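You operate a simulated robot arm through the tools that you are given. There is no shell and no other tool. Be economical: measure what you need, move in short steps, check, and stop when the job is done.

The job below is to be done with a simulated robot arm. You get a single attempt, and the scene is never put back.

TASK
Put the 55 cm ticket from the top of the teal bench on top of the stand there and the 59 cm ticket on top of the orange spool there.
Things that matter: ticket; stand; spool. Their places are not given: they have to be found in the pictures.

It is judged by the outcome, as a careful person would: the job done as asked, and still so three seconds after it is handed in. It fails if anything else is knocked over, pushed out of place, dropped, spilled or broken.

THE ROBOT
A 7-joint arm with a two-finger parallel gripper, fixed in place. Base frame: the origin is at the foot of the arm, x ahead of it, y to its left, z up; the work surface is at about z = 0. Lengths are in m, angles in degrees, forces in N, time in s.
With the tool pointing down near the work surface it reaches from about 0.24 to 0.62 m from the base axis. Its first joint turns from -66.0 to 66.0 degrees. Payload 2.6 kg.
The tool frame sits at the grasp point between the pads (the TCP): z along the fingers, y along the line on which they close. The tips reach 0.03 m beyond it. The gripper opens to 0.094 m. The fingers are 0.028 m wide and 0.01 m thick; the gripper's body (0.05 by 0.096 m) begins 0.055 m behind the TCP.
Orientation is that of the tool frame in the base frame, as [roll, pitch, yaw] about the fixed x, y, z axes, in that order (R = Rz(yaw) Ry(pitch) Rx(roll)). With the fingers straight down and closing along the base's y, the tool's x points along the base's -x, its y along +y and its z along -z.

THE INTERFACE
- The arm moves only by the tool nudge_tool. Its arguments are lists of equal length, an entry for each row: "offset": the shift along the base's x, y, z in m, a list of three; "delta_rot": the turn, a rotation vector about the base's x, y, z in degrees, a list of three; "jaw": the opening, from 0 (shut) to 1 (fully open). In form: {"offset": [[x, y, z], ...], "delta_rot": [[rx, ry, rz], ...], "jaw": [jaw, ...]}. A call has 1 to 10 rows; each row shifts and turns the commanded pose from where the row before left it. Each row takes 0.2 s and may step no farther than 0.05 m and 8.6 degrees from the row before; otherwise, or with a gripper value out of range, the whole call is refused. Where a pose cannot be reached the arm comes as near as it can. A force on the tool above 40 N (or 10 N above the force at the start of the call, whichever is more), or a blocked arm, ends the call early, and 0.2 s more pass. Each finger travels about 0.072 m/s and halts on what it meets, pressing with about 42 N; the grip force reading is that of the motor and also rises with nothing between the fingers. The clock runs only during rows and for 0.2 s after the last one: add rows that do not move to give the fingers time. It gives the time, the measured TCP pose, the force on the tool (base axes), the opening and the grip force at its end, in the units of the frame above (readings bear some noise), and new pictures: "views" is both (left out), scene, wrist or none.
- Cameras (640 x 400 px; columns grow to the right, rows downward): "scene" is fixed at [0.041, 0.4453, 0.5521]; the picture's right is [-0.67, -0.74, 0.00], its down [-0.50, 0.46, -0.73] and it looks along [0.54, -0.49, -0.68] (base axes); focal length 296 px, centre (320, 200). "wrist" rides on the gripper at [-0.037, 0, -0.058] in the tool frame; the picture's right is [0.00, -1.00, 0.00], its down [0.97, 0.00, -0.24] and it looks along [0.24, 0.00, 0.97] (tool axes); focal length 218 px, centre (320, 200).
- locate(camera, pixels): for up to 12 pixels [column, row] of the newest picture of that camera ("zoom" is the newest enlarged one), the place [x, y, z] in the base frame of the surface seen there, good to about 0.002 m. The clock stands still meanwhile.
- zoom(camera, box): a new picture of the part [left, top, right, bottom] of that camera's present view, enlarged. The clock stands still meanwhile.
- job_done(): hands the job in; it is judged then, once.

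Work in short steps. Measure before you move; look again where a grasp or a placing could have gone wrong, and mend it. You have 60 turns and 120 pictures in all, those below and enlarged ones among them. Open the gripper and draw the arm clear of the work before you hand the job in, unless the task says otherwise; then end with one line.

The tools are called after ">>>" as name(argument=value, ...) on one line, values as JSON. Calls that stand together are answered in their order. nudge_tool: Moves the arm, as the interface text tells. Its arguments: {"type":"object","properties":{"offset":{"type":"array"},"delta_rot":{"type":"array"},"jaw":{"type":"array"},"views":{"type":"string","enum":["both","scene","wrist","none"]}},"required":["offset","delta_rot","jaw"]} The other tools are called the same way: locate (camera, pixels) gives the place of the surface under pixels of a picture; zoom (camera, box) takes an enlarged picture of a part of a camera's view; job_done () hands the job in.

At the start:

```text
t: 0.0
position: [0.3514, -0.0846, 0.2996]
ee_rot: [-180.0, 0.0, -180.0]
wrist_force: [-0.6, 0.4, 0.3]
gripper_width: 0.0941
grip_force: 0.1
```

scene: 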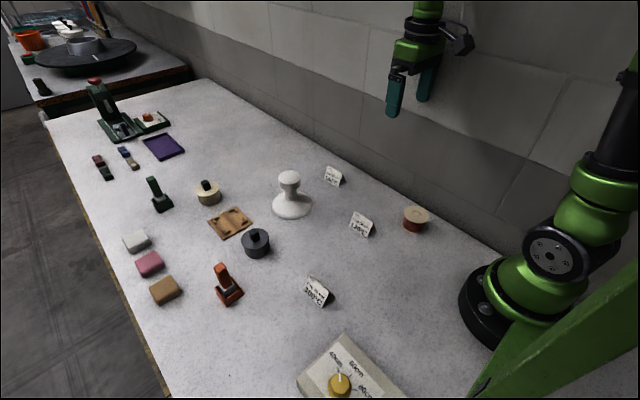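
wrist: 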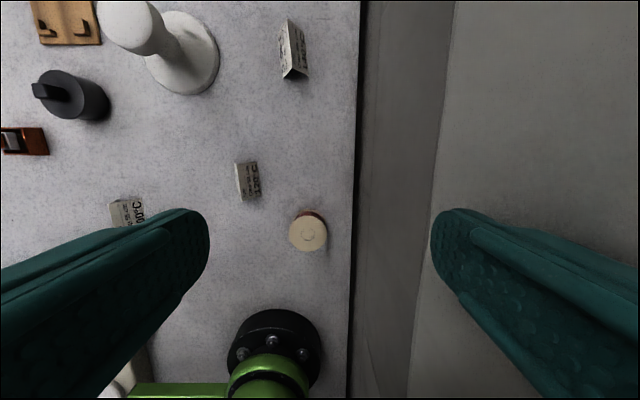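

Three tent tickets are visible at scene (334,176), (361,224), (317,291), as well as a spool at (415,218). I zoom in to read them.

>>> zoom(camera="scene", box=[270, 150, 450, 262])

>>> zoom(camera="scene", box=[270, 260, 430, 400])

>>> zoom(camera="scene", box=[80, 70, 240, 200])

>>> zoom(camera="wrist", box=[90, 0, 350, 260])

>>> zoom(camera="scene", box=[0, 0, 200, 120])

```text
3.56 times, centred on (360, 206) of scene
```

zoom: 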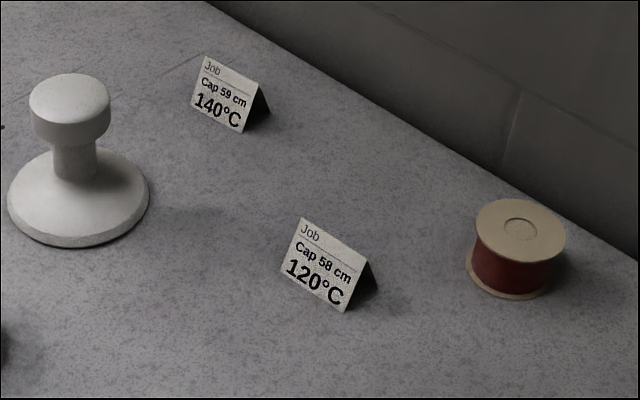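

```text
2.86 times, centred on (350, 330) of scene
```

zoom: 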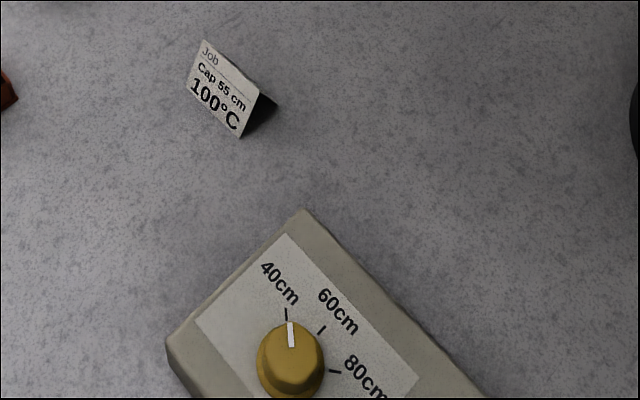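

```text
3.08 times, centred on (160, 135) of scene
```

zoom: 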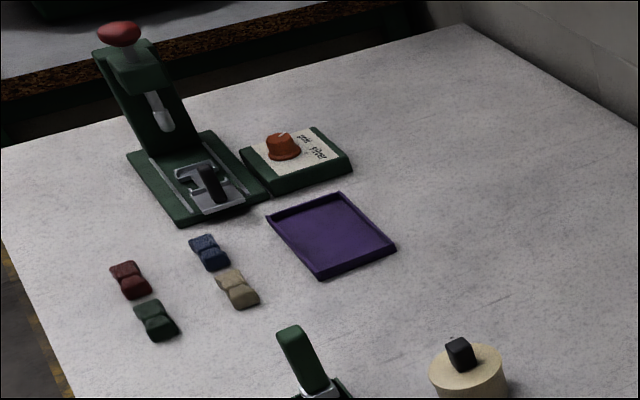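

```text
1.54 times, centred on (220, 130) of wrist
```

zoom: 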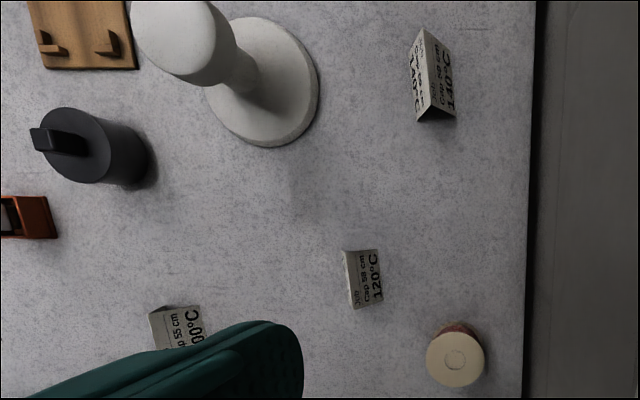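

```text
3.20 times, centred on (100, 60) of scene
```

zoom: 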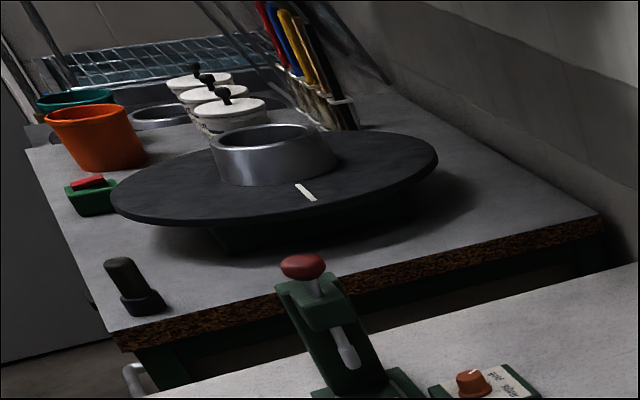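

The 59 cm ticket is at scene (334,176), the 55 cm one at (317,291), the white mushroom stand at (290,180) and the orange-red spool at (415,213). I measure these.

>>> zoom(camera="scene", box=[270, 150, 450, 262])

>>> locate(camera="zoom", pixels=[[206, 58], [257, 82], [192, 103], [242, 131], [268, 112], [70, 92], [33, 95], [107, 98], [519, 230], [478, 232], [564, 240], [520, 202]])

>>> zoom(camera="scene", box=[270, 260, 430, 400])

>>> locate(camera="zoom", pixels=[[205, 43], [258, 92], [190, 85], [240, 135], [274, 106], [230, 70], [150, 150], [302, 212]])

>>> locate(camera="scene", pixels=[[289, 172], [289, 177], [281, 177], [298, 178], [289, 183], [313, 208], [290, 216], [273, 205], [351, 233], [372, 236], [355, 213], [418, 190]])

```text
3.56 times, centred on (360, 206) of scene
```

zoom: 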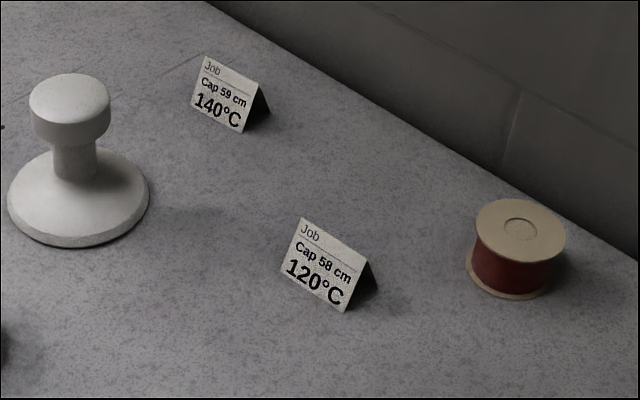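

```text
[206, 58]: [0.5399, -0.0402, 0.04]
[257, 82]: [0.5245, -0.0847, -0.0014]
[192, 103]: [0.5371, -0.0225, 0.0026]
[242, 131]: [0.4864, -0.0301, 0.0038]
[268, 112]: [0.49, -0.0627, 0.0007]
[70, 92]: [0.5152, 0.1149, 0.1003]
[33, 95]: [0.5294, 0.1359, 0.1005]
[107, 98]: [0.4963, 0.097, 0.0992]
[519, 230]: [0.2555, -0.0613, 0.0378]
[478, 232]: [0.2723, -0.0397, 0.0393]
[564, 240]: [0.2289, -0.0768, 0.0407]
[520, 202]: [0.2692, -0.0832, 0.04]
```

```text
2.86 times, centred on (350, 330) of scene
```

zoom: 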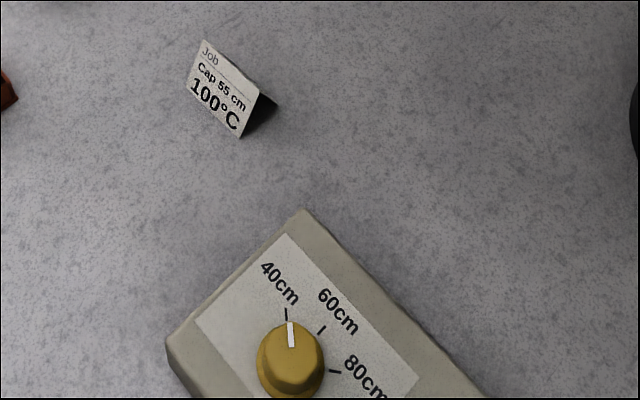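

```text
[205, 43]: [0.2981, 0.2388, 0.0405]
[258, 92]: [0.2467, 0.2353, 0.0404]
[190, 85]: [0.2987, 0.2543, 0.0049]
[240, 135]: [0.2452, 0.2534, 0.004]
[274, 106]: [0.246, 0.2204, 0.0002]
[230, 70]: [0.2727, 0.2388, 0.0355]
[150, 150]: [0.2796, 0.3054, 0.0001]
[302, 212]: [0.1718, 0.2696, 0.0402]
```

```text
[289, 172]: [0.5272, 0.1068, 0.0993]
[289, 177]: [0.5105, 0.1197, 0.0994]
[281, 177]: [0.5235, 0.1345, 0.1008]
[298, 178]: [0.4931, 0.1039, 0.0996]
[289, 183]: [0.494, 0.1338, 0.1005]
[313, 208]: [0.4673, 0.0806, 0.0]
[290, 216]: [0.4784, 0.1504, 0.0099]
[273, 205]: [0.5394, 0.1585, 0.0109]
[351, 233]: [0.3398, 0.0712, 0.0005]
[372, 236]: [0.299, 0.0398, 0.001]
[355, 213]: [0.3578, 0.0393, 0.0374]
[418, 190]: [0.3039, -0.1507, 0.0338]
```

Ticket 59 runs about 8° off x, centred at about (0.514,-0.044), 0.04 tall and 0.052 long. I will grip its ends, so I turn the tool about +90° at height while moving over it.

>>> nudge_tool(offset=[[0.014, 0.008, 0], [0.014, 0.008, 0], [0.014, 0.008, 0], [0.014, 0.008, 0], [0.014, 0.008, 0], [0.014, 0.008, 0], [0.014, 0, 0], [0.014, 0, 0], [0.014, 0, 0], [0.014, 0, -0.02]], delta_rot=[[0, 0, 8.5], [0, 0, 8.5], [0, 0, 8.5], [0, 0, 8.5], [0, 0, 8.5], [0, 0, 8.5], [0, 0, 8.5], [0, 0, 8.5], [0, 0, 8.5], [0, 0, 8.5]], jaw=[1, 1, 1, 1, 1, 1, 1, 1, 1, 1], views="none")

>>> nudge_tool(offset=[[0.014, 0, -0.03], [0.0086, -0.0074, -0.03], [0, 0, 0]], delta_rot=[[0, 0, 8.0], [0, 0, 5.5], [0, 0, 0]], jaw=[1, 1, 1])

```text
t: 2.2
position: [0.4926, -0.0363, 0.2802]
ee_rot: [180.0, -0.1, -94.7]
wrist_force: [-0.4, 1.1, -0.3]
gripper_width: 0.0942
grip_force: 0.0
```

```text
t: 3.0
position: [0.5137, -0.043, 0.2183]
ee_rot: [180.0, 0.0, -81.4]
wrist_force: [-1.0, -0.6, -1.0]
gripper_width: 0.094
grip_force: 0.0
```

scene: 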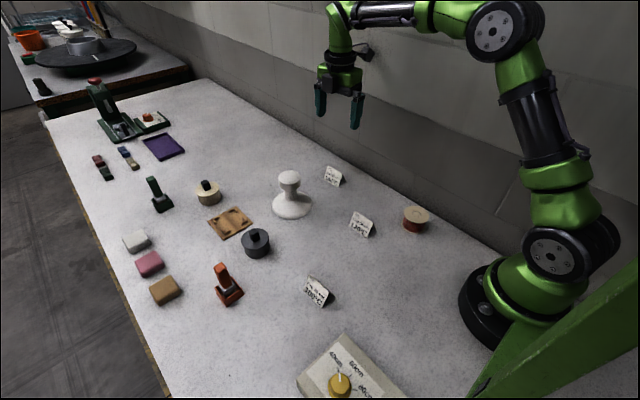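
wrist: 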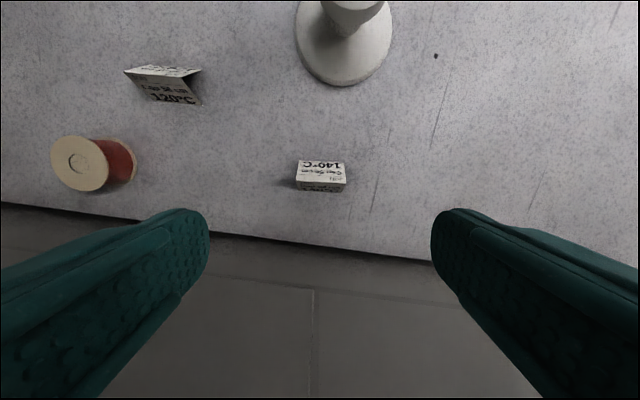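

The ticket appears at wrist (321,177), almost level in the picture. I zoom and measure its corners.

>>> zoom(camera="wrist", box=[270, 140, 370, 210])

>>> locate(camera="wrist", pixels=[[299, 161], [343, 164], [297, 180], [345, 182], [298, 188], [344, 191], [321, 178], [321, 165], [321, 188]])

```text
5.71 times, centred on (320, 175) of wrist
```

zoom: 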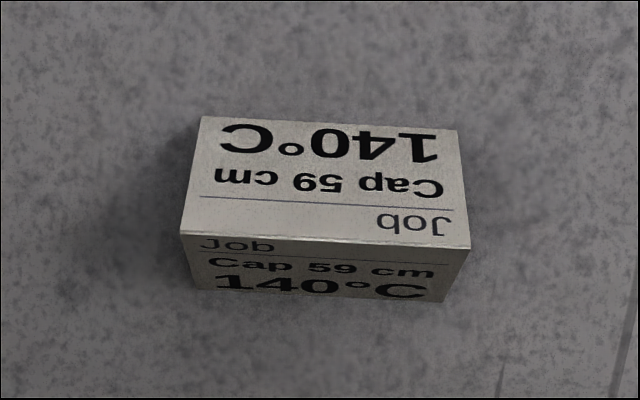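

```text
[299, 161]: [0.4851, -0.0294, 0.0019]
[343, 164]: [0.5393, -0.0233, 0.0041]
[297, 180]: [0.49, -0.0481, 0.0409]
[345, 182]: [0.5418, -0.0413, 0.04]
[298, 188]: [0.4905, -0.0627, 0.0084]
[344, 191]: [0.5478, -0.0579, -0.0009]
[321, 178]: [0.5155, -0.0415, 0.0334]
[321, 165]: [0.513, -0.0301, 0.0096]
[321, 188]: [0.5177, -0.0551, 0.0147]
```

Ridge centre is (0.516,-0.0445) at about 6.7° from x. I fine-align and descend until the TCP is at z≈0.04, with the fingers straddling the ends.

>>> nudge_tool(offset=[[0.0023, -0.0015, -0.04], [0, 0, -0.04], [0, 0, -0.04], [0, 0, -0.03], [0, 0, -0.02], [0, 0, -0.009], [0, 0, 0]], delta_rot=[[0, 0, -1.9], [0, 0, 0], [0, 0, 0], [0, 0, 0], [0, 0, 0], [0, 0, 0], [0, 0, 0]], jaw=[1, 1, 1, 1, 1, 1, 1])

```text
t: 4.6
position: [0.5161, -0.0452, 0.0406]
ee_rot: [-179.9, 0.0, -83.4]
wrist_force: [0.4, 1.5, 1.3]
gripper_width: 0.0939
grip_force: 0.2
```

scene: 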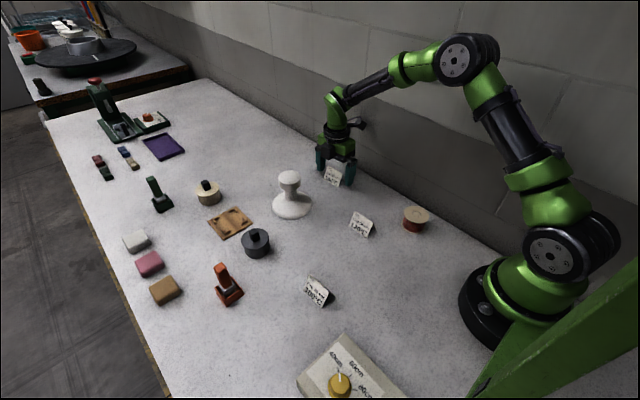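
wrist: 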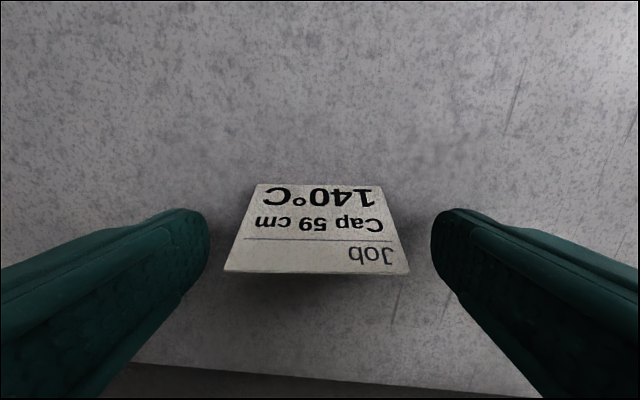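

The ticket sits centred between the fingers. I close the jaw a little past its 0.052 m length.

>>> nudge_tool(offset=[[0, 0, 0], [0, 0, 0], [0, 0, 0], [0, 0, 0]], delta_rot=[[0, 0, 0], [0, 0, 0], [0, 0, 0], [0, 0, 0]], jaw=[0.7, 0.58, 0.48, 0.48], views="wrist")

```text
t: 5.6
position: [0.5163, -0.0448, 0.04]
ee_rot: [180.0, -0.1, -83.3]
wrist_force: [-0.1, -0.2, 0.5]
gripper_width: 0.0541
grip_force: 42.1
```

wrist: 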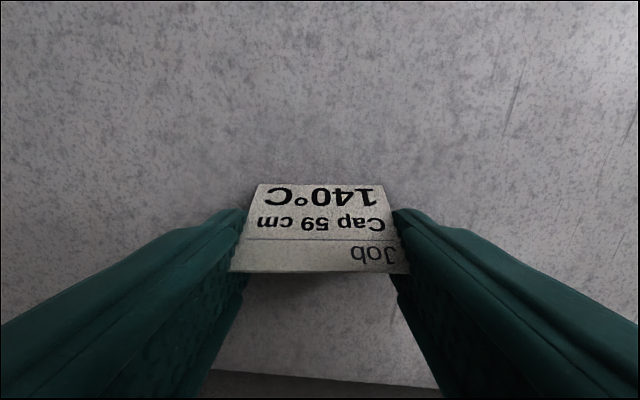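

Held (0.054 m, 42 N). I lift it and, from the scene view, refine the spool's rim.

>>> nudge_tool(offset=[[0, 0, 0.02], [0, 0, 0.04], [0, 0, 0.05], [0, 0, 0.05]], delta_rot=[[0, 0, 0], [0, 0, 0], [0, 0, 0], [0, 0, 0]], jaw=[0.48, 0.48, 0.48, 0.48])

>>> zoom(camera="scene", box=[384, 192, 448, 240])

```text
t: 6.6
position: [0.5158, -0.0442, 0.1994]
ee_rot: [-180.0, 0.0, -83.3]
wrist_force: [0.7, 0.1, -0.3]
gripper_width: 0.0539
grip_force: 42.1
```

scene: 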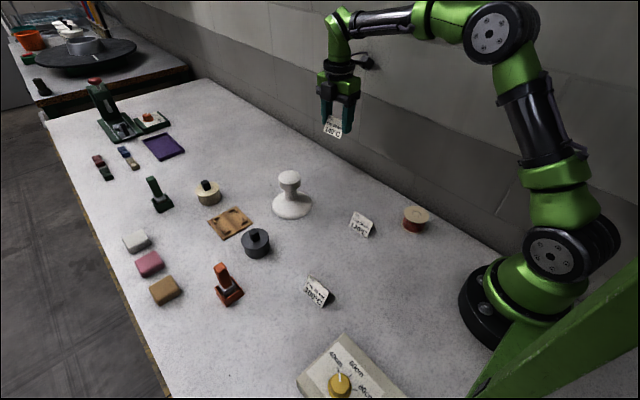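
wrist: 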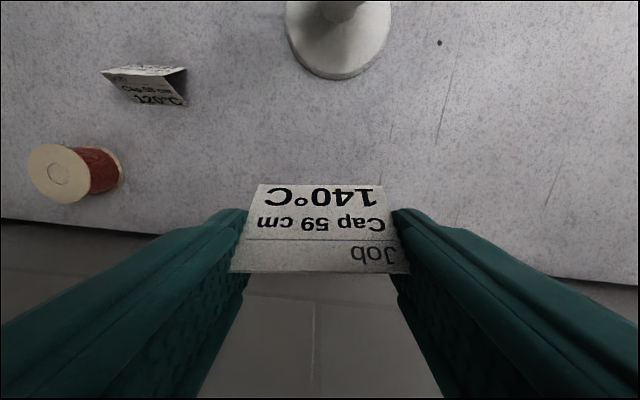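

```text
8.33 times, centred on (416, 216) of scene
```

zoom: 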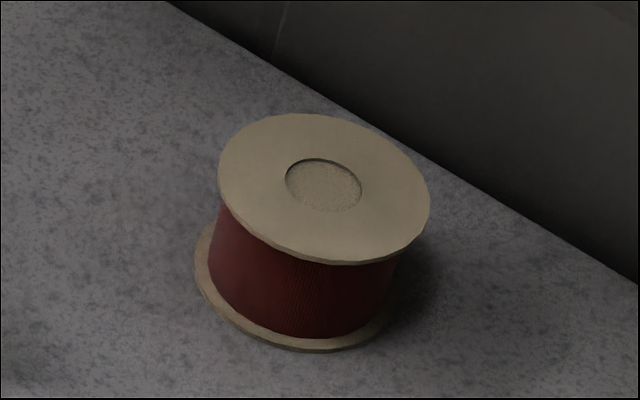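

I measure points on the spool's rim and around its centre.

>>> locate(camera="zoom", pixels=[[224, 165], [425, 220], [290, 118], [345, 257], [256, 225], [390, 145], [287, 182], [360, 188], [323, 160], [325, 212]])

```text
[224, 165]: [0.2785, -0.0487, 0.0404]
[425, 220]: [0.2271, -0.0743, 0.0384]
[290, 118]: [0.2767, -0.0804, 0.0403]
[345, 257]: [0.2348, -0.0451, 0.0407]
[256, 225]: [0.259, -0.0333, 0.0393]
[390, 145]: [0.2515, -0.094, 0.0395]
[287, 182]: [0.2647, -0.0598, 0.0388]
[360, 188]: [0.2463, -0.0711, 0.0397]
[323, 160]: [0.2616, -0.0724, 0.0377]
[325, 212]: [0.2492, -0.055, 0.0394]
```

Spool top centre is (0.255,-0.063), z=0.040. I carry the ticket over it at height.

>>> nudge_tool(offset=[[-0.04, -0.003, 0], [-0.04, -0.003, 0], [-0.04, -0.003, 0], [-0.04, -0.003, 0], [-0.04, -0.003, 0], [-0.035, -0.002, 0], [-0.026, -0.0018, 0], [0, 0, 0]], delta_rot=[[0, 0, 0], [0, 0, 0], [0, 0, 0], [0, 0, 0], [0, 0, 0], [0, 0, 0], [0, 0, 0], [0, 0, 0]], jaw=[0.48, 0.48, 0.48, 0.48, 0.48, 0.48, 0.48, 0.48])

```text
t: 7.5
position: [0.3986, -0.0443, 0.2008]
ee_rot: [-179.7, 0.3, -81.9]
wrist_force: [-0.6, 1.7, 1.0]
gripper_width: 0.0537
grip_force: 41.6
stopped in row 4: the force on the tool passed its limit (the readings are from after the stop); the commanded pose is now the measured one
```

scene: 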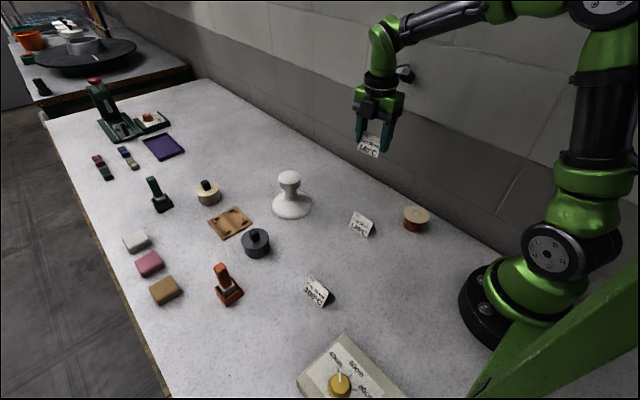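
wrist: 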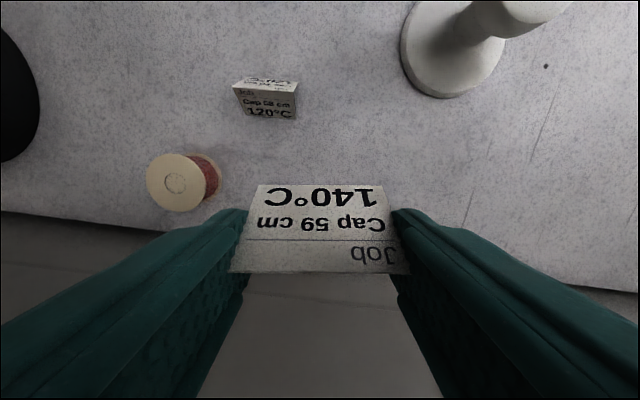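

The call stopped on force at x≈0.40, maybe an arm link met the wall. I measure the wall and the arm's parts in the scene view.

>>> locate(camera="scene", pixels=[[404, 73], [412, 78], [380, 85], [480, 60], [480, 100], [490, 240], [600, 10], [590, 240], [385, 40], [610, 100], [620, 240], [440, 130]])

>>> zoom(camera="scene", box=[330, 0, 640, 200])

```text
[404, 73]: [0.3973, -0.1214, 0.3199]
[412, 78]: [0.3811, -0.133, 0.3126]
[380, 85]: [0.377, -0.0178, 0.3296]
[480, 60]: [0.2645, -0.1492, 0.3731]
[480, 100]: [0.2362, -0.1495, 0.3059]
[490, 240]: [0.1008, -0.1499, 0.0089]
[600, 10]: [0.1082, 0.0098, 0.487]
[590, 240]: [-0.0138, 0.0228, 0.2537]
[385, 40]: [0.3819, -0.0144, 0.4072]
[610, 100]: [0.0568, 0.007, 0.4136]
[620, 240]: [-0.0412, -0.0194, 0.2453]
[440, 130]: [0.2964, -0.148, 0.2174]
```

```text
2.00 times, centred on (485, 100) of scene
```

zoom: 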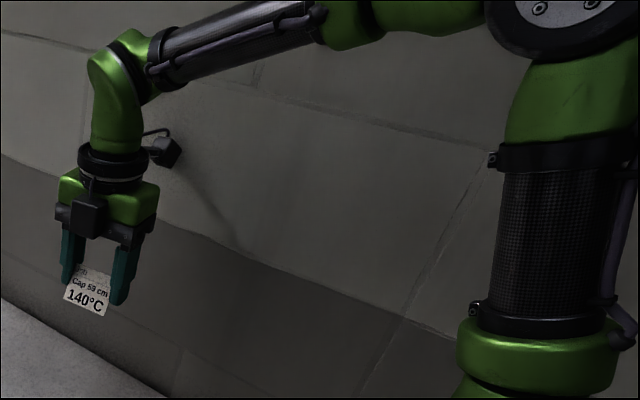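

The black block on the wrist's back (at about (0.38,-0.133,0.31)) touched the wall at y=-0.15. The spool needs the block turned away from the wall, so I back off in y and turn the tool back to its starting yaw, which lays the ticket along y.

>>> nudge_tool(offset=[[0, 0.02, 0], [0, 0.02, 0], [0, 0, 0], [0, 0, 0], [0, 0, 0], [0, 0, 0], [0, 0, 0], [0, 0, 0], [0, 0, 0], [0, 0, 0]], delta_rot=[[0, 0, 0], [0, 0, -8.2], [0, 0, -8.2], [0, 0, -8.2], [0, 0, -8.2], [0, 0, -8.2], [0, 0, -8.2], [0, 0, -8.2], [0, 0, -8.2], [0, 0, -8.2]], jaw=[0.48, 0.48, 0.48, 0.48, 0.48, 0.48, 0.48, 0.48, 0.48, 0.48], views="none")

>>> nudge_tool(offset=[[-0.02, 0, 0], [-0.02, 0, 0], [-0.02, 0, 0], [0, 0, 0]], delta_rot=[[0, 0, -8.2], [0, 0, -8.2], [0, 0, -8.0], [0, 0, 0]], jaw=[0.48, 0.48, 0.48, 0.48])

```text
t: 9.7
position: [0.3989, -0.0044, 0.2011]
ee_rot: [-179.7, 0.2, -155.9]
wrist_force: [-0.2, 0.0, -1.3]
gripper_width: 0.054
grip_force: 41.6
```

```text
t: 10.7
position: [0.3386, -0.0041, 0.2005]
ee_rot: [-179.7, 0.2, 179.9]
wrist_force: [-0.3, -0.3, -0.6]
gripper_width: 0.0538
grip_force: 41.8
```

scene: 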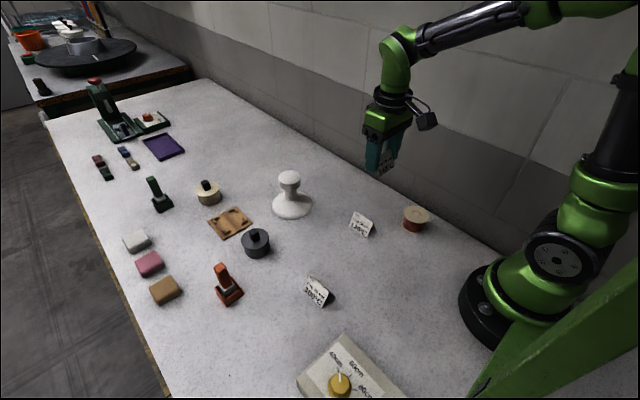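
wrist: 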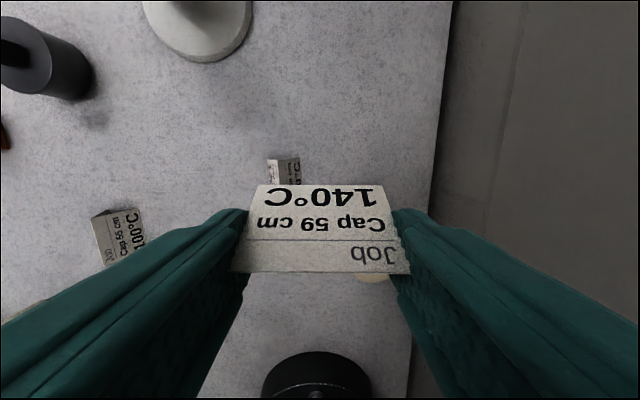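

Ticket still held and now aligned along y. I move over the spool centre (0.255,-0.063) at height.

>>> nudge_tool(offset=[[-0.021, -0.015, 0], [-0.021, -0.015, 0], [-0.021, -0.015, 0], [-0.0206, -0.0139, 0], [0, 0, -0.03], [0, 0, -0.03], [0, 0, 0]], delta_rot=[[0, 0, 0], [0, 0, 0], [0, 0, 0], [0, 0, 0], [0, 0, 0], [0, 0, 0], [0, 0, 0]], jaw=[0.48, 0.48, 0.48, 0.48, 0.48, 0.48, 0.48])

```text
t: 12.2
position: [0.2557, -0.0636, 0.1409]
ee_rot: [-179.7, 0.2, -179.9]
wrist_force: [0.2, -0.1, -0.3]
gripper_width: 0.0538
grip_force: 41.7
```

scene: 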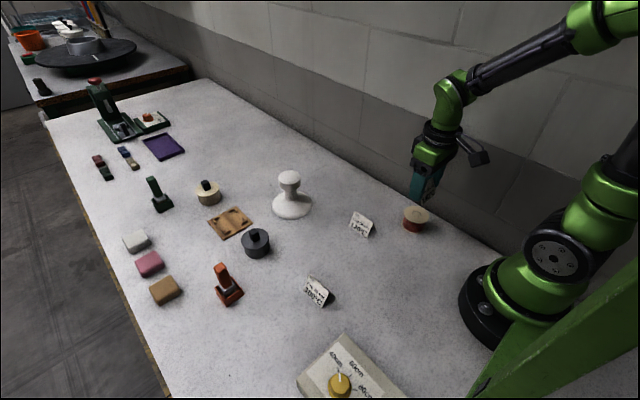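
wrist: 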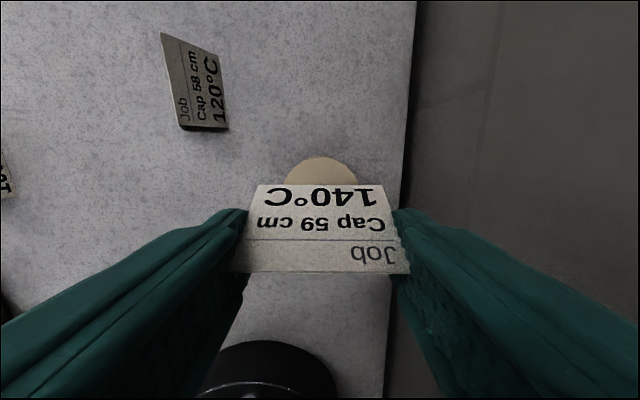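

The ticket is over the spool. I descend to about z=0.083, then look.

>>> nudge_tool(offset=[[0, 0, -0.025], [0, 0, -0.02], [0, 0, -0.012], [0, 0, 0]], delta_rot=[[0, 0, 0], [0, 0, 0], [0, 0, 0], [0, 0, 0]], jaw=[0.48, 0.48, 0.48, 0.48])

>>> zoom(camera="scene", box=[370, 150, 466, 240])

```text
t: 13.2
position: [0.2562, -0.0627, 0.0838]
ee_rot: [-179.7, 0.2, -179.9]
wrist_force: [0.5, -0.3, 0.1]
gripper_width: 0.0537
grip_force: 41.9
```

scene: 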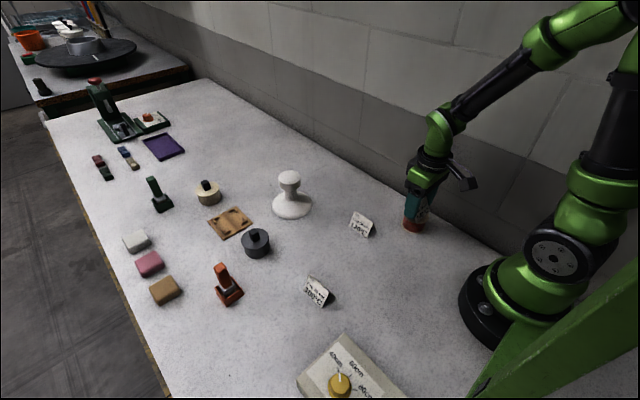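
wrist: 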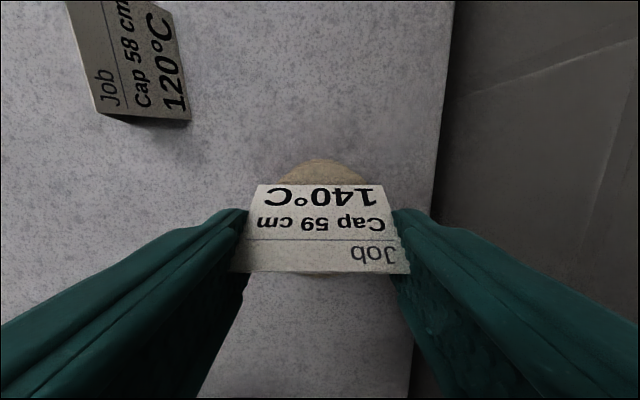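

```text
4.44 times, centred on (418, 195) of scene
```

zoom: 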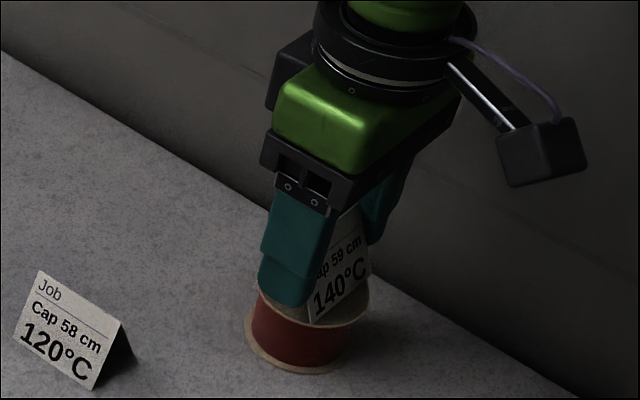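

It's about 2–4 mm above the spool. I lower it gently and watch the force.

>>> nudge_tool(offset=[[0, 0, -0.001], [0, 0, -0.001], [0, 0, -0.001], [0, 0, 0]], delta_rot=[[0, 0, 0], [0, 0, 0], [0, 0, 0], [0, 0, 0]], jaw=[0.48, 0.48, 0.48, 0.48], views="none")

```text
t: 14.2
position: [0.2555, -0.0645, 0.0814]
ee_rot: [-179.7, 0.2, -180.0]
wrist_force: [0.6, -0.6, 0.2]
gripper_width: 0.0541
grip_force: 42.1
```

No contact yet at z≈0.081, so I take one more millimetre at a time.

>>> nudge_tool(offset=[[0, 0, -0.0008], [0, 0, 0]], delta_rot=[[0, 0, 0], [0, 0, 0]], jaw=[0.48, 0.48], views="none")

>>> zoom(camera="scene", box=[396, 190, 444, 235])

```text
t: 14.8
position: [0.2552, -0.0632, 0.0811]
ee_rot: [-179.7, 0.2, -180.0]
wrist_force: [0.2, -0.2, 0.4]
gripper_width: 0.0537
grip_force: 41.9
```

```text
8.89 times, centred on (420, 212) of scene
```

zoom: 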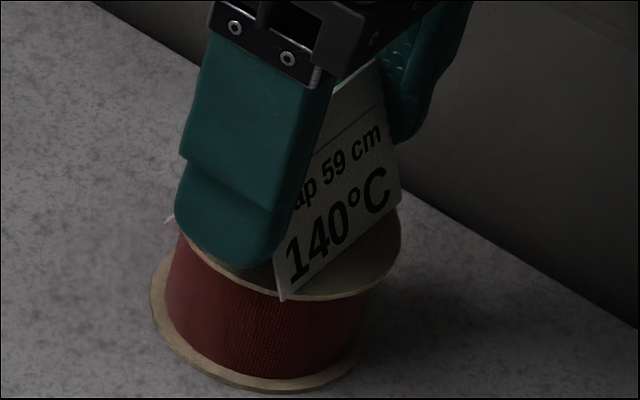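

Very close to contact. Another millimetre or so.

>>> nudge_tool(offset=[[0, 0, -0.0008], [0, 0, -0.0006], [0, 0, 0]], delta_rot=[[0, 0, 0], [0, 0, 0], [0, 0, 0]], jaw=[0.48, 0.48, 0.48], views="none")

```text
t: 15.7
position: [0.256, -0.064, 0.0789]
ee_rot: [-179.6, 0.3, -180.0]
wrist_force: [-0.7, 0.3, 11.5]
gripper_width: 0.0539
grip_force: 42.0
```

Contact (11.5 N up). I ease up half a millimetre and open slowly.

>>> nudge_tool(offset=[[0, 0, 0.0006], [0, 0, 0], [0, 0, 0], [0, 0, 0], [0, 0, 0]], delta_rot=[[0, 0, 0], [0, 0, 0], [0, 0, 0], [0, 0, 0], [0, 0, 0]], jaw=[0.48, 0.6, 0.7, 0.8, 0.8])

>>> zoom(camera="scene", box=[396, 190, 444, 235])

```text
t: 16.9
position: [0.2552, -0.0633, 0.079]
ee_rot: [-179.7, 0.2, 179.9]
wrist_force: [0.2, 0.0, -0.3]
gripper_width: 0.0752
grip_force: 0.0
```

scene: 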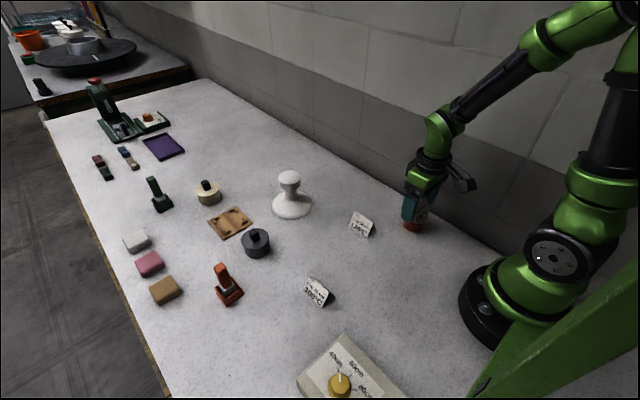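
wrist: 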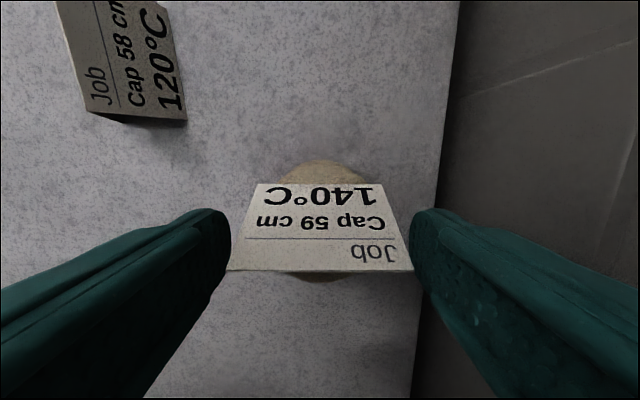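

```text
8.89 times, centred on (420, 212) of scene
```

zoom: 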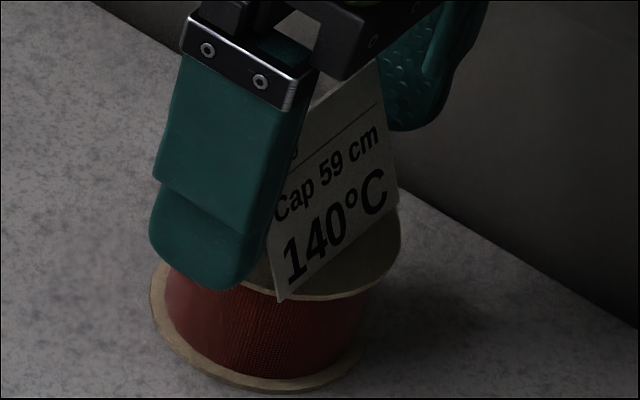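

Ticket 59 stands on the spool, released. I rise straight up and move towards the 55 cm ticket near (0.272,0.237).

>>> nudge_tool(offset=[[0, 0, 0.02], [0, 0, 0.05], [0, 0, 0.05], [0, 0, 0.05], [0, 0.04, 0], [0.005, 0.04, 0], [0.005, 0.04, 0], [0.005, 0.04, 0], [0.002, 0.04, 0], [0, 0.04, 0]], delta_rot=[[0, 0, 0], [0, 0, 0], [0, 0, 0], [0, 0, 0], [0, 0, 0], [0, 0, 8.5], [0, 0, 8.5], [0, 0, 8.5], [0, 0, 8.5], [0, 0, 8.5]], jaw=[0.8, 0.9, 1, 1, 1, 1, 1, 1, 1, 1])

>>> nudge_tool(offset=[[0, 0.03, 0], [0, 0.03, 0], [0, 0, 0], [0, 0, 0], [0, 0, 0], [0, 0, 0], [0, 0, 0]], delta_rot=[[0, 0, 8.5], [0, 0, 8.5], [0, 0, 8.5], [0, 0, 8.5], [0, 0, 8.5], [0, 0, 8.5], [0, 0, 0]], jaw=[1, 1, 1, 1, 1, 1, 1])

```text
t: 19.1
position: [0.2727, 0.1756, 0.2497]
ee_rot: [-179.6, 0.3, -137.3]
wrist_force: [0.5, 0.1, 0.0]
gripper_width: 0.0939
grip_force: 0.0
```

scene: 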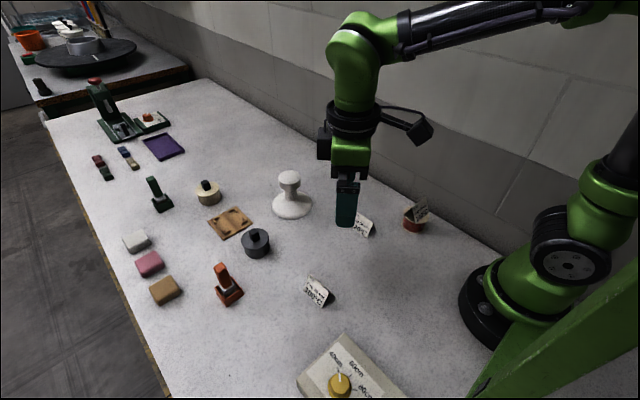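
wrist: 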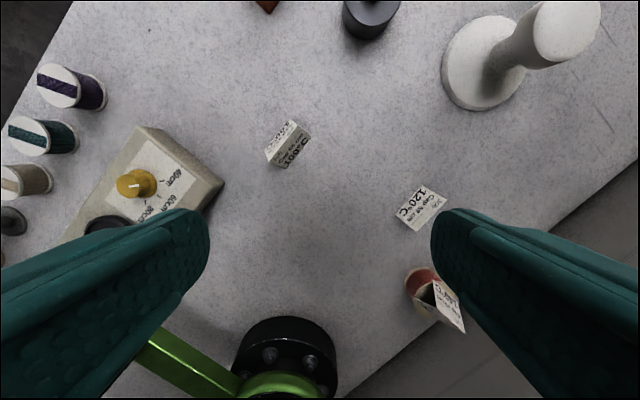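

```text
t: 20.6
position: [0.2732, 0.2366, 0.2491]
ee_rot: [-179.7, 0.2, -86.4]
wrist_force: [-0.8, 0.3, 0.0]
gripper_width: 0.0938
grip_force: 0.1
```

scene: 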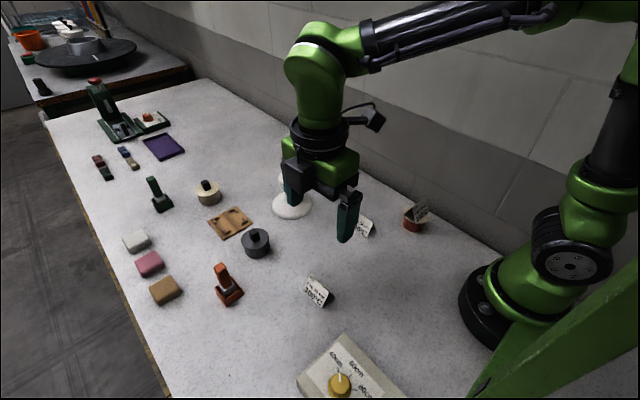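
wrist: 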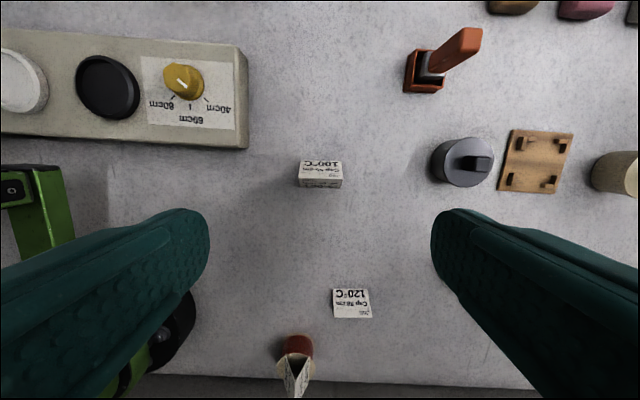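

The 55 cm ticket is below at wrist (320,173). I zoom and measure, and check the first ticket as well.

>>> zoom(camera="scene", box=[396, 190, 444, 235])

>>> zoom(camera="wrist", box=[280, 145, 360, 200])

>>> locate(camera="wrist", pixels=[[302, 162], [339, 162], [299, 178], [341, 178], [320, 177], [320, 165], [320, 185], [247, 140], [240, 148]])

```text
8.89 times, centred on (420, 212) of scene
```

zoom: 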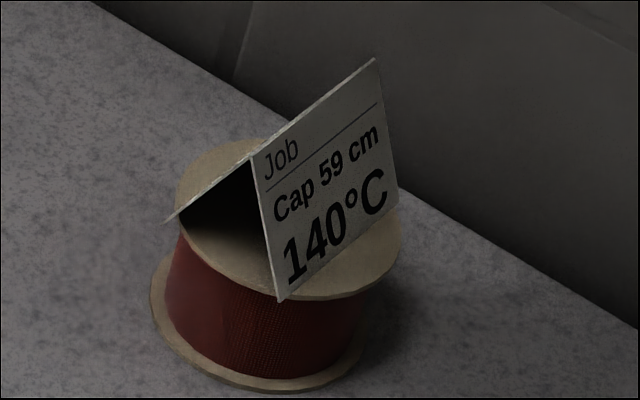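

```text
7.27 times, centred on (320, 172) of wrist
```

zoom: 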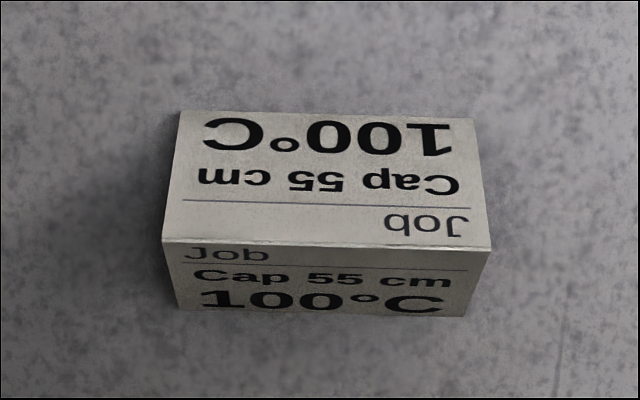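

```text
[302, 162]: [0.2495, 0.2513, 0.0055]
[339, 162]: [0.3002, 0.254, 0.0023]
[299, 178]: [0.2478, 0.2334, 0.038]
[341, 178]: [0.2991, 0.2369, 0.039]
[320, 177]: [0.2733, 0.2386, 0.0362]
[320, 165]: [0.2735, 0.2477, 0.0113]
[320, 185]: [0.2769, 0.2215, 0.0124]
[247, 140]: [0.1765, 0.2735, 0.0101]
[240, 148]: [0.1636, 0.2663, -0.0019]
```

Ticket 59 stands squarely on the spool. The 55 cm ticket is centred at (0.2735,0.2365), so I trim the yaw and descend to z≈0.04.

>>> nudge_tool(offset=[[0.0005, 0, -0.045], [0, 0, -0.045], [0, 0, -0.045], [0, 0, -0.04], [0, 0, -0.025], [0, 0, -0.0095], [0, 0, 0]], delta_rot=[[0, 0, -1.5], [0, 0, 0], [0, 0, 0], [0, 0, 0], [0, 0, 0], [0, 0, 0], [0, 0, 0]], jaw=[1, 1, 1, 1, 1, 1, 1])

```text
t: 22.2
position: [0.2732, 0.2364, 0.0402]
ee_rot: [-179.7, 0.2, -88.1]
wrist_force: [0.7, -0.2, 0.0]
gripper_width: 0.0941
grip_force: 0.1
```

scene: 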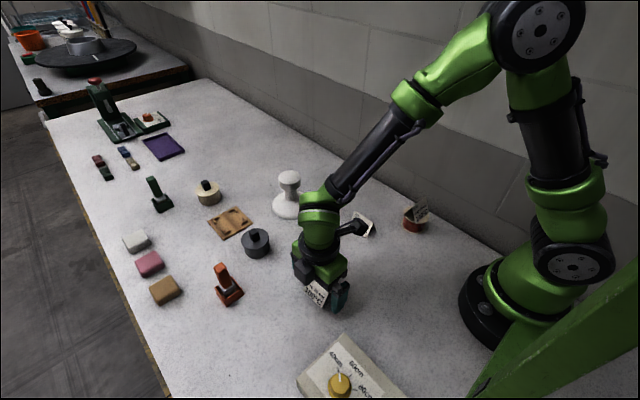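
wrist: 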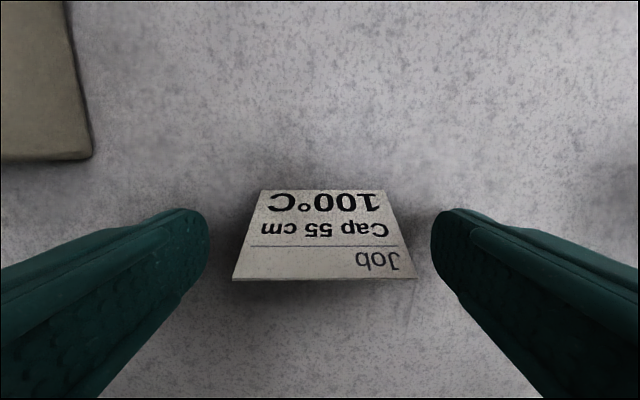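

Nearly centred (ticket about 1 mm right and 2 mm low in the picture). I correct, close and lift.

>>> nudge_tool(offset=[[0.0012, -0.002, 0], [0, 0, 0], [0, 0, 0], [0, 0, 0], [0, 0, 0]], delta_rot=[[0, 0, 0], [0, 0, 0], [0, 0, 0], [0, 0, 0], [0, 0, 0]], jaw=[1, 0.7, 0.58, 0.48, 0.48], views="wrist")

>>> nudge_tool(offset=[[0, 0, 0.02], [0, 0, 0.04], [0, 0, 0.05], [0, 0, 0.05], [0, 0, 0.05]], delta_rot=[[0, 0, 0], [0, 0, 0], [0, 0, 0], [0, 0, 0], [0, 0, 0]], jaw=[0.48, 0.48, 0.48, 0.48, 0.48])

```text
t: 23.4
position: [0.2736, 0.2354, 0.0402]
ee_rot: [-179.8, 0.2, -87.9]
wrist_force: [-0.4, -0.2, 0.0]
gripper_width: 0.0541
grip_force: 41.9
```

wrist: 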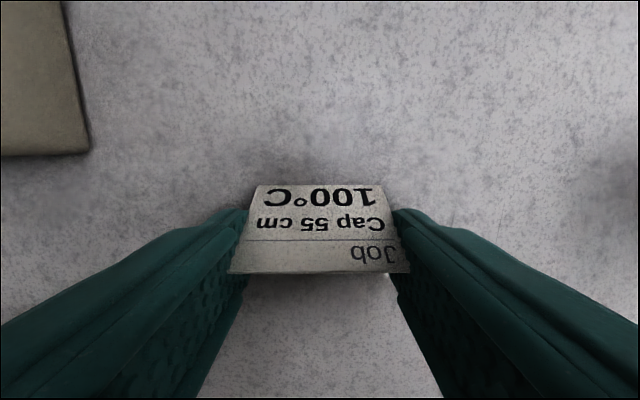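

```text
t: 24.6
position: [0.2742, 0.2349, 0.2512]
ee_rot: [-179.7, 0.1, -88.0]
wrist_force: [-0.1, 0.2, 0.6]
gripper_width: 0.0541
grip_force: 42.5
```

scene: 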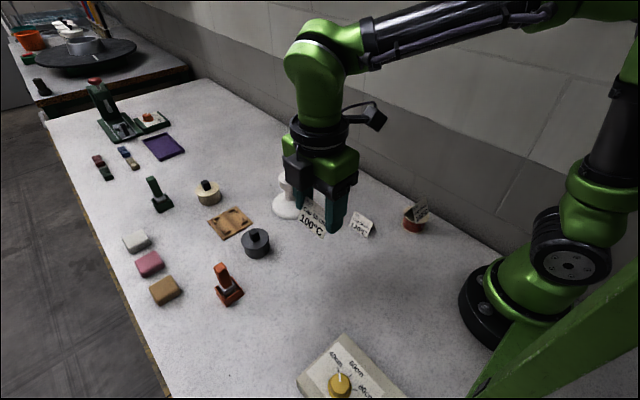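
wrist: 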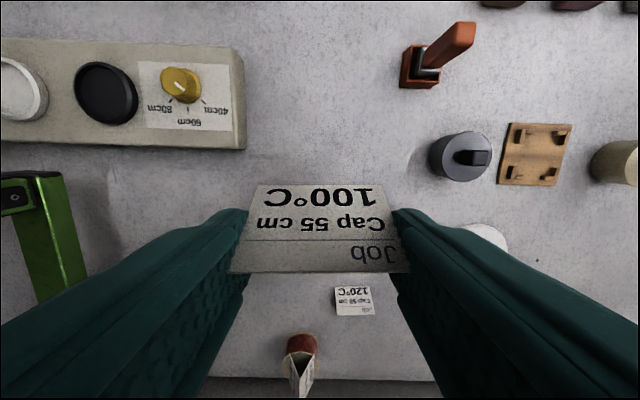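

Held well. I move part way so the stand is clear in view for a precise measurement.

>>> nudge_tool(offset=[[0.04, 0, 0], [0.04, 0, 0], [0.04, 0, 0], [0.04, 0, 0], [0, 0, 0]], delta_rot=[[0, 0, 0], [0, 0, 0], [0, 0, 0], [0, 0, 0], [0, 0, 0]], jaw=[0.48, 0.48, 0.48, 0.48, 0.48])

>>> zoom(camera="scene", box=[262, 162, 318, 222])

```text
t: 25.9
position: [0.4337, 0.2339, 0.2505]
ee_rot: [-179.7, 0.1, -88.0]
wrist_force: [-0.3, -0.1, -0.6]
gripper_width: 0.0539
grip_force: 42.1
```

scene: 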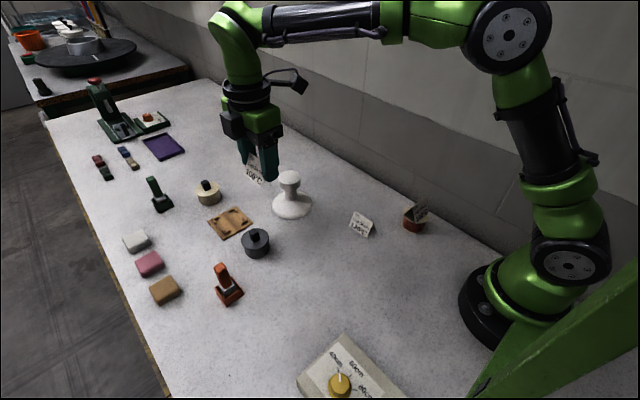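
wrist: 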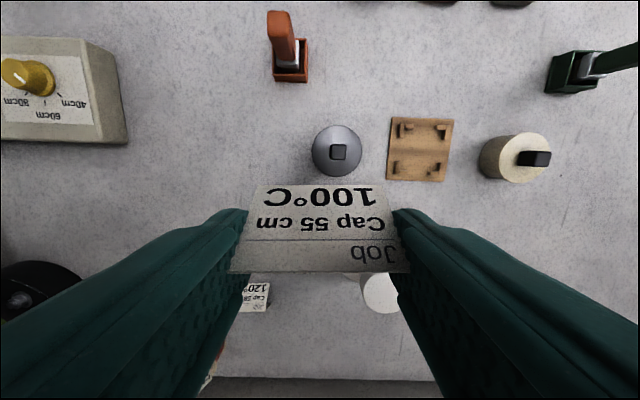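

```text
6.67 times, centred on (290, 192) of scene
```

zoom: 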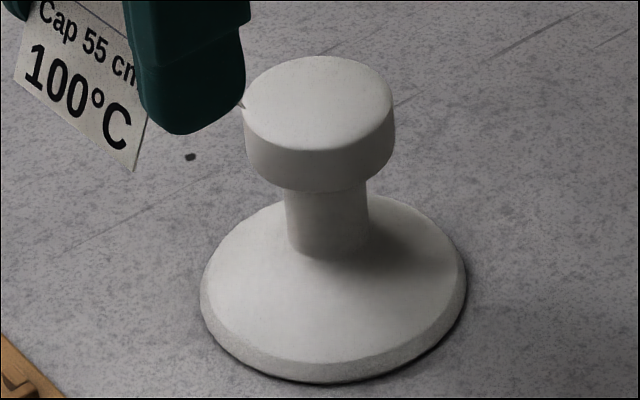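

The stand's flat top is clear in the zoom. I measure its rim.

>>> locate(camera="zoom", pixels=[[250, 115], [388, 98], [318, 60], [318, 143], [318, 102], [270, 75], [370, 132], [268, 132], [365, 70]])

>>> locate(camera="wrist", pixels=[[362, 292], [400, 298], [382, 313], [382, 292]])

```text
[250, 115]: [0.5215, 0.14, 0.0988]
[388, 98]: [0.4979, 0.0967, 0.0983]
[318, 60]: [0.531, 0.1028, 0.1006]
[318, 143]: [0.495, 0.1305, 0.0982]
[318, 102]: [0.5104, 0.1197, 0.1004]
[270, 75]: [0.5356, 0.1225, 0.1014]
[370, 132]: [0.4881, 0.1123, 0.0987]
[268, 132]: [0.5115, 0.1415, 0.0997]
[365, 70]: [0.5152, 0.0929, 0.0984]
```

```text
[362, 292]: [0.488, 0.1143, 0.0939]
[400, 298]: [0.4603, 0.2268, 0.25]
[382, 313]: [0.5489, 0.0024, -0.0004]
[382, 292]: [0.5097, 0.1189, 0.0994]
```

Stand top centre is (0.512,0.1175), z=0.100, radius 0.025. I move over it and descend to about z=0.16.

>>> nudge_tool(offset=[[0.02, -0.03, 0], [0.02, -0.03, 0], [0.02, -0.03, 0], [0.0183, -0.0264, 0], [0, 0, -0.04], [0, 0, -0.04], [0, 0, -0.012], [0, 0, 0]], delta_rot=[[0, 0, 0], [0, 0, 0], [0, 0, 0], [0, 0, 0], [0, 0, 0], [0, 0, 0], [0, 0, 0], [0, 0, 0]], jaw=[0.48, 0.48, 0.48, 0.48, 0.48, 0.48, 0.48, 0.48])

>>> zoom(camera="scene", box=[256, 140, 326, 220])

```text
t: 27.6
position: [0.512, 0.1173, 0.1585]
ee_rot: [-179.7, 0.2, -88.0]
wrist_force: [-0.3, -0.8, -0.8]
gripper_width: 0.054
grip_force: 41.8
```

scene: 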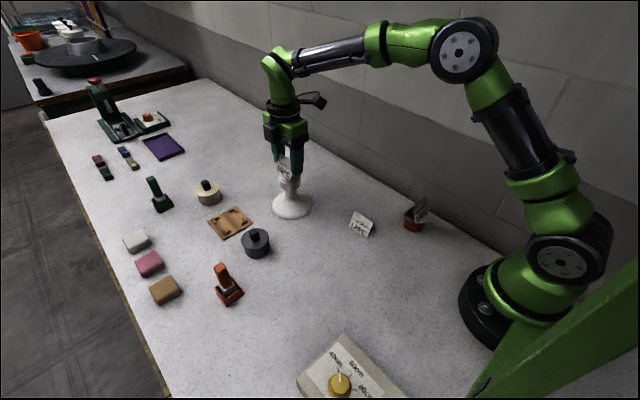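
wrist: 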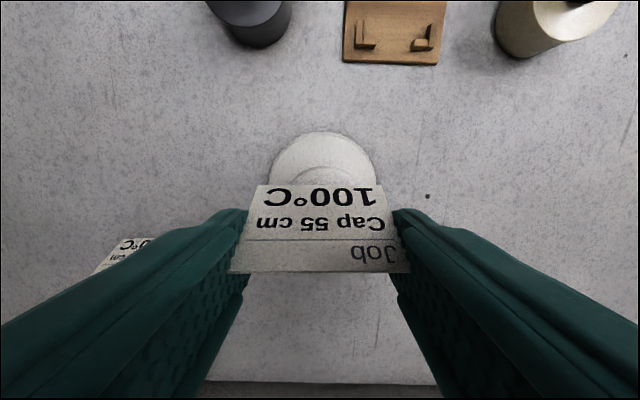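

```text
5.00 times, centred on (291, 180) of scene
```

zoom: 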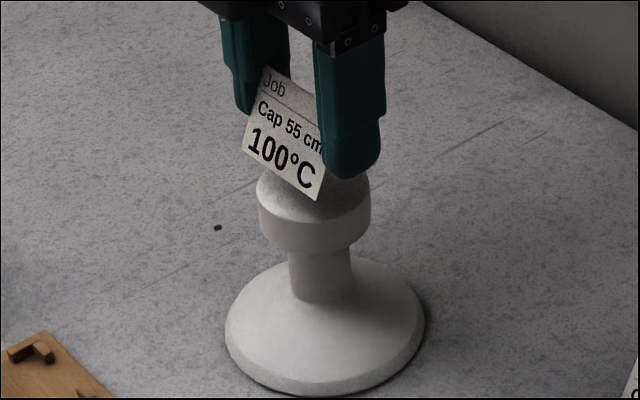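

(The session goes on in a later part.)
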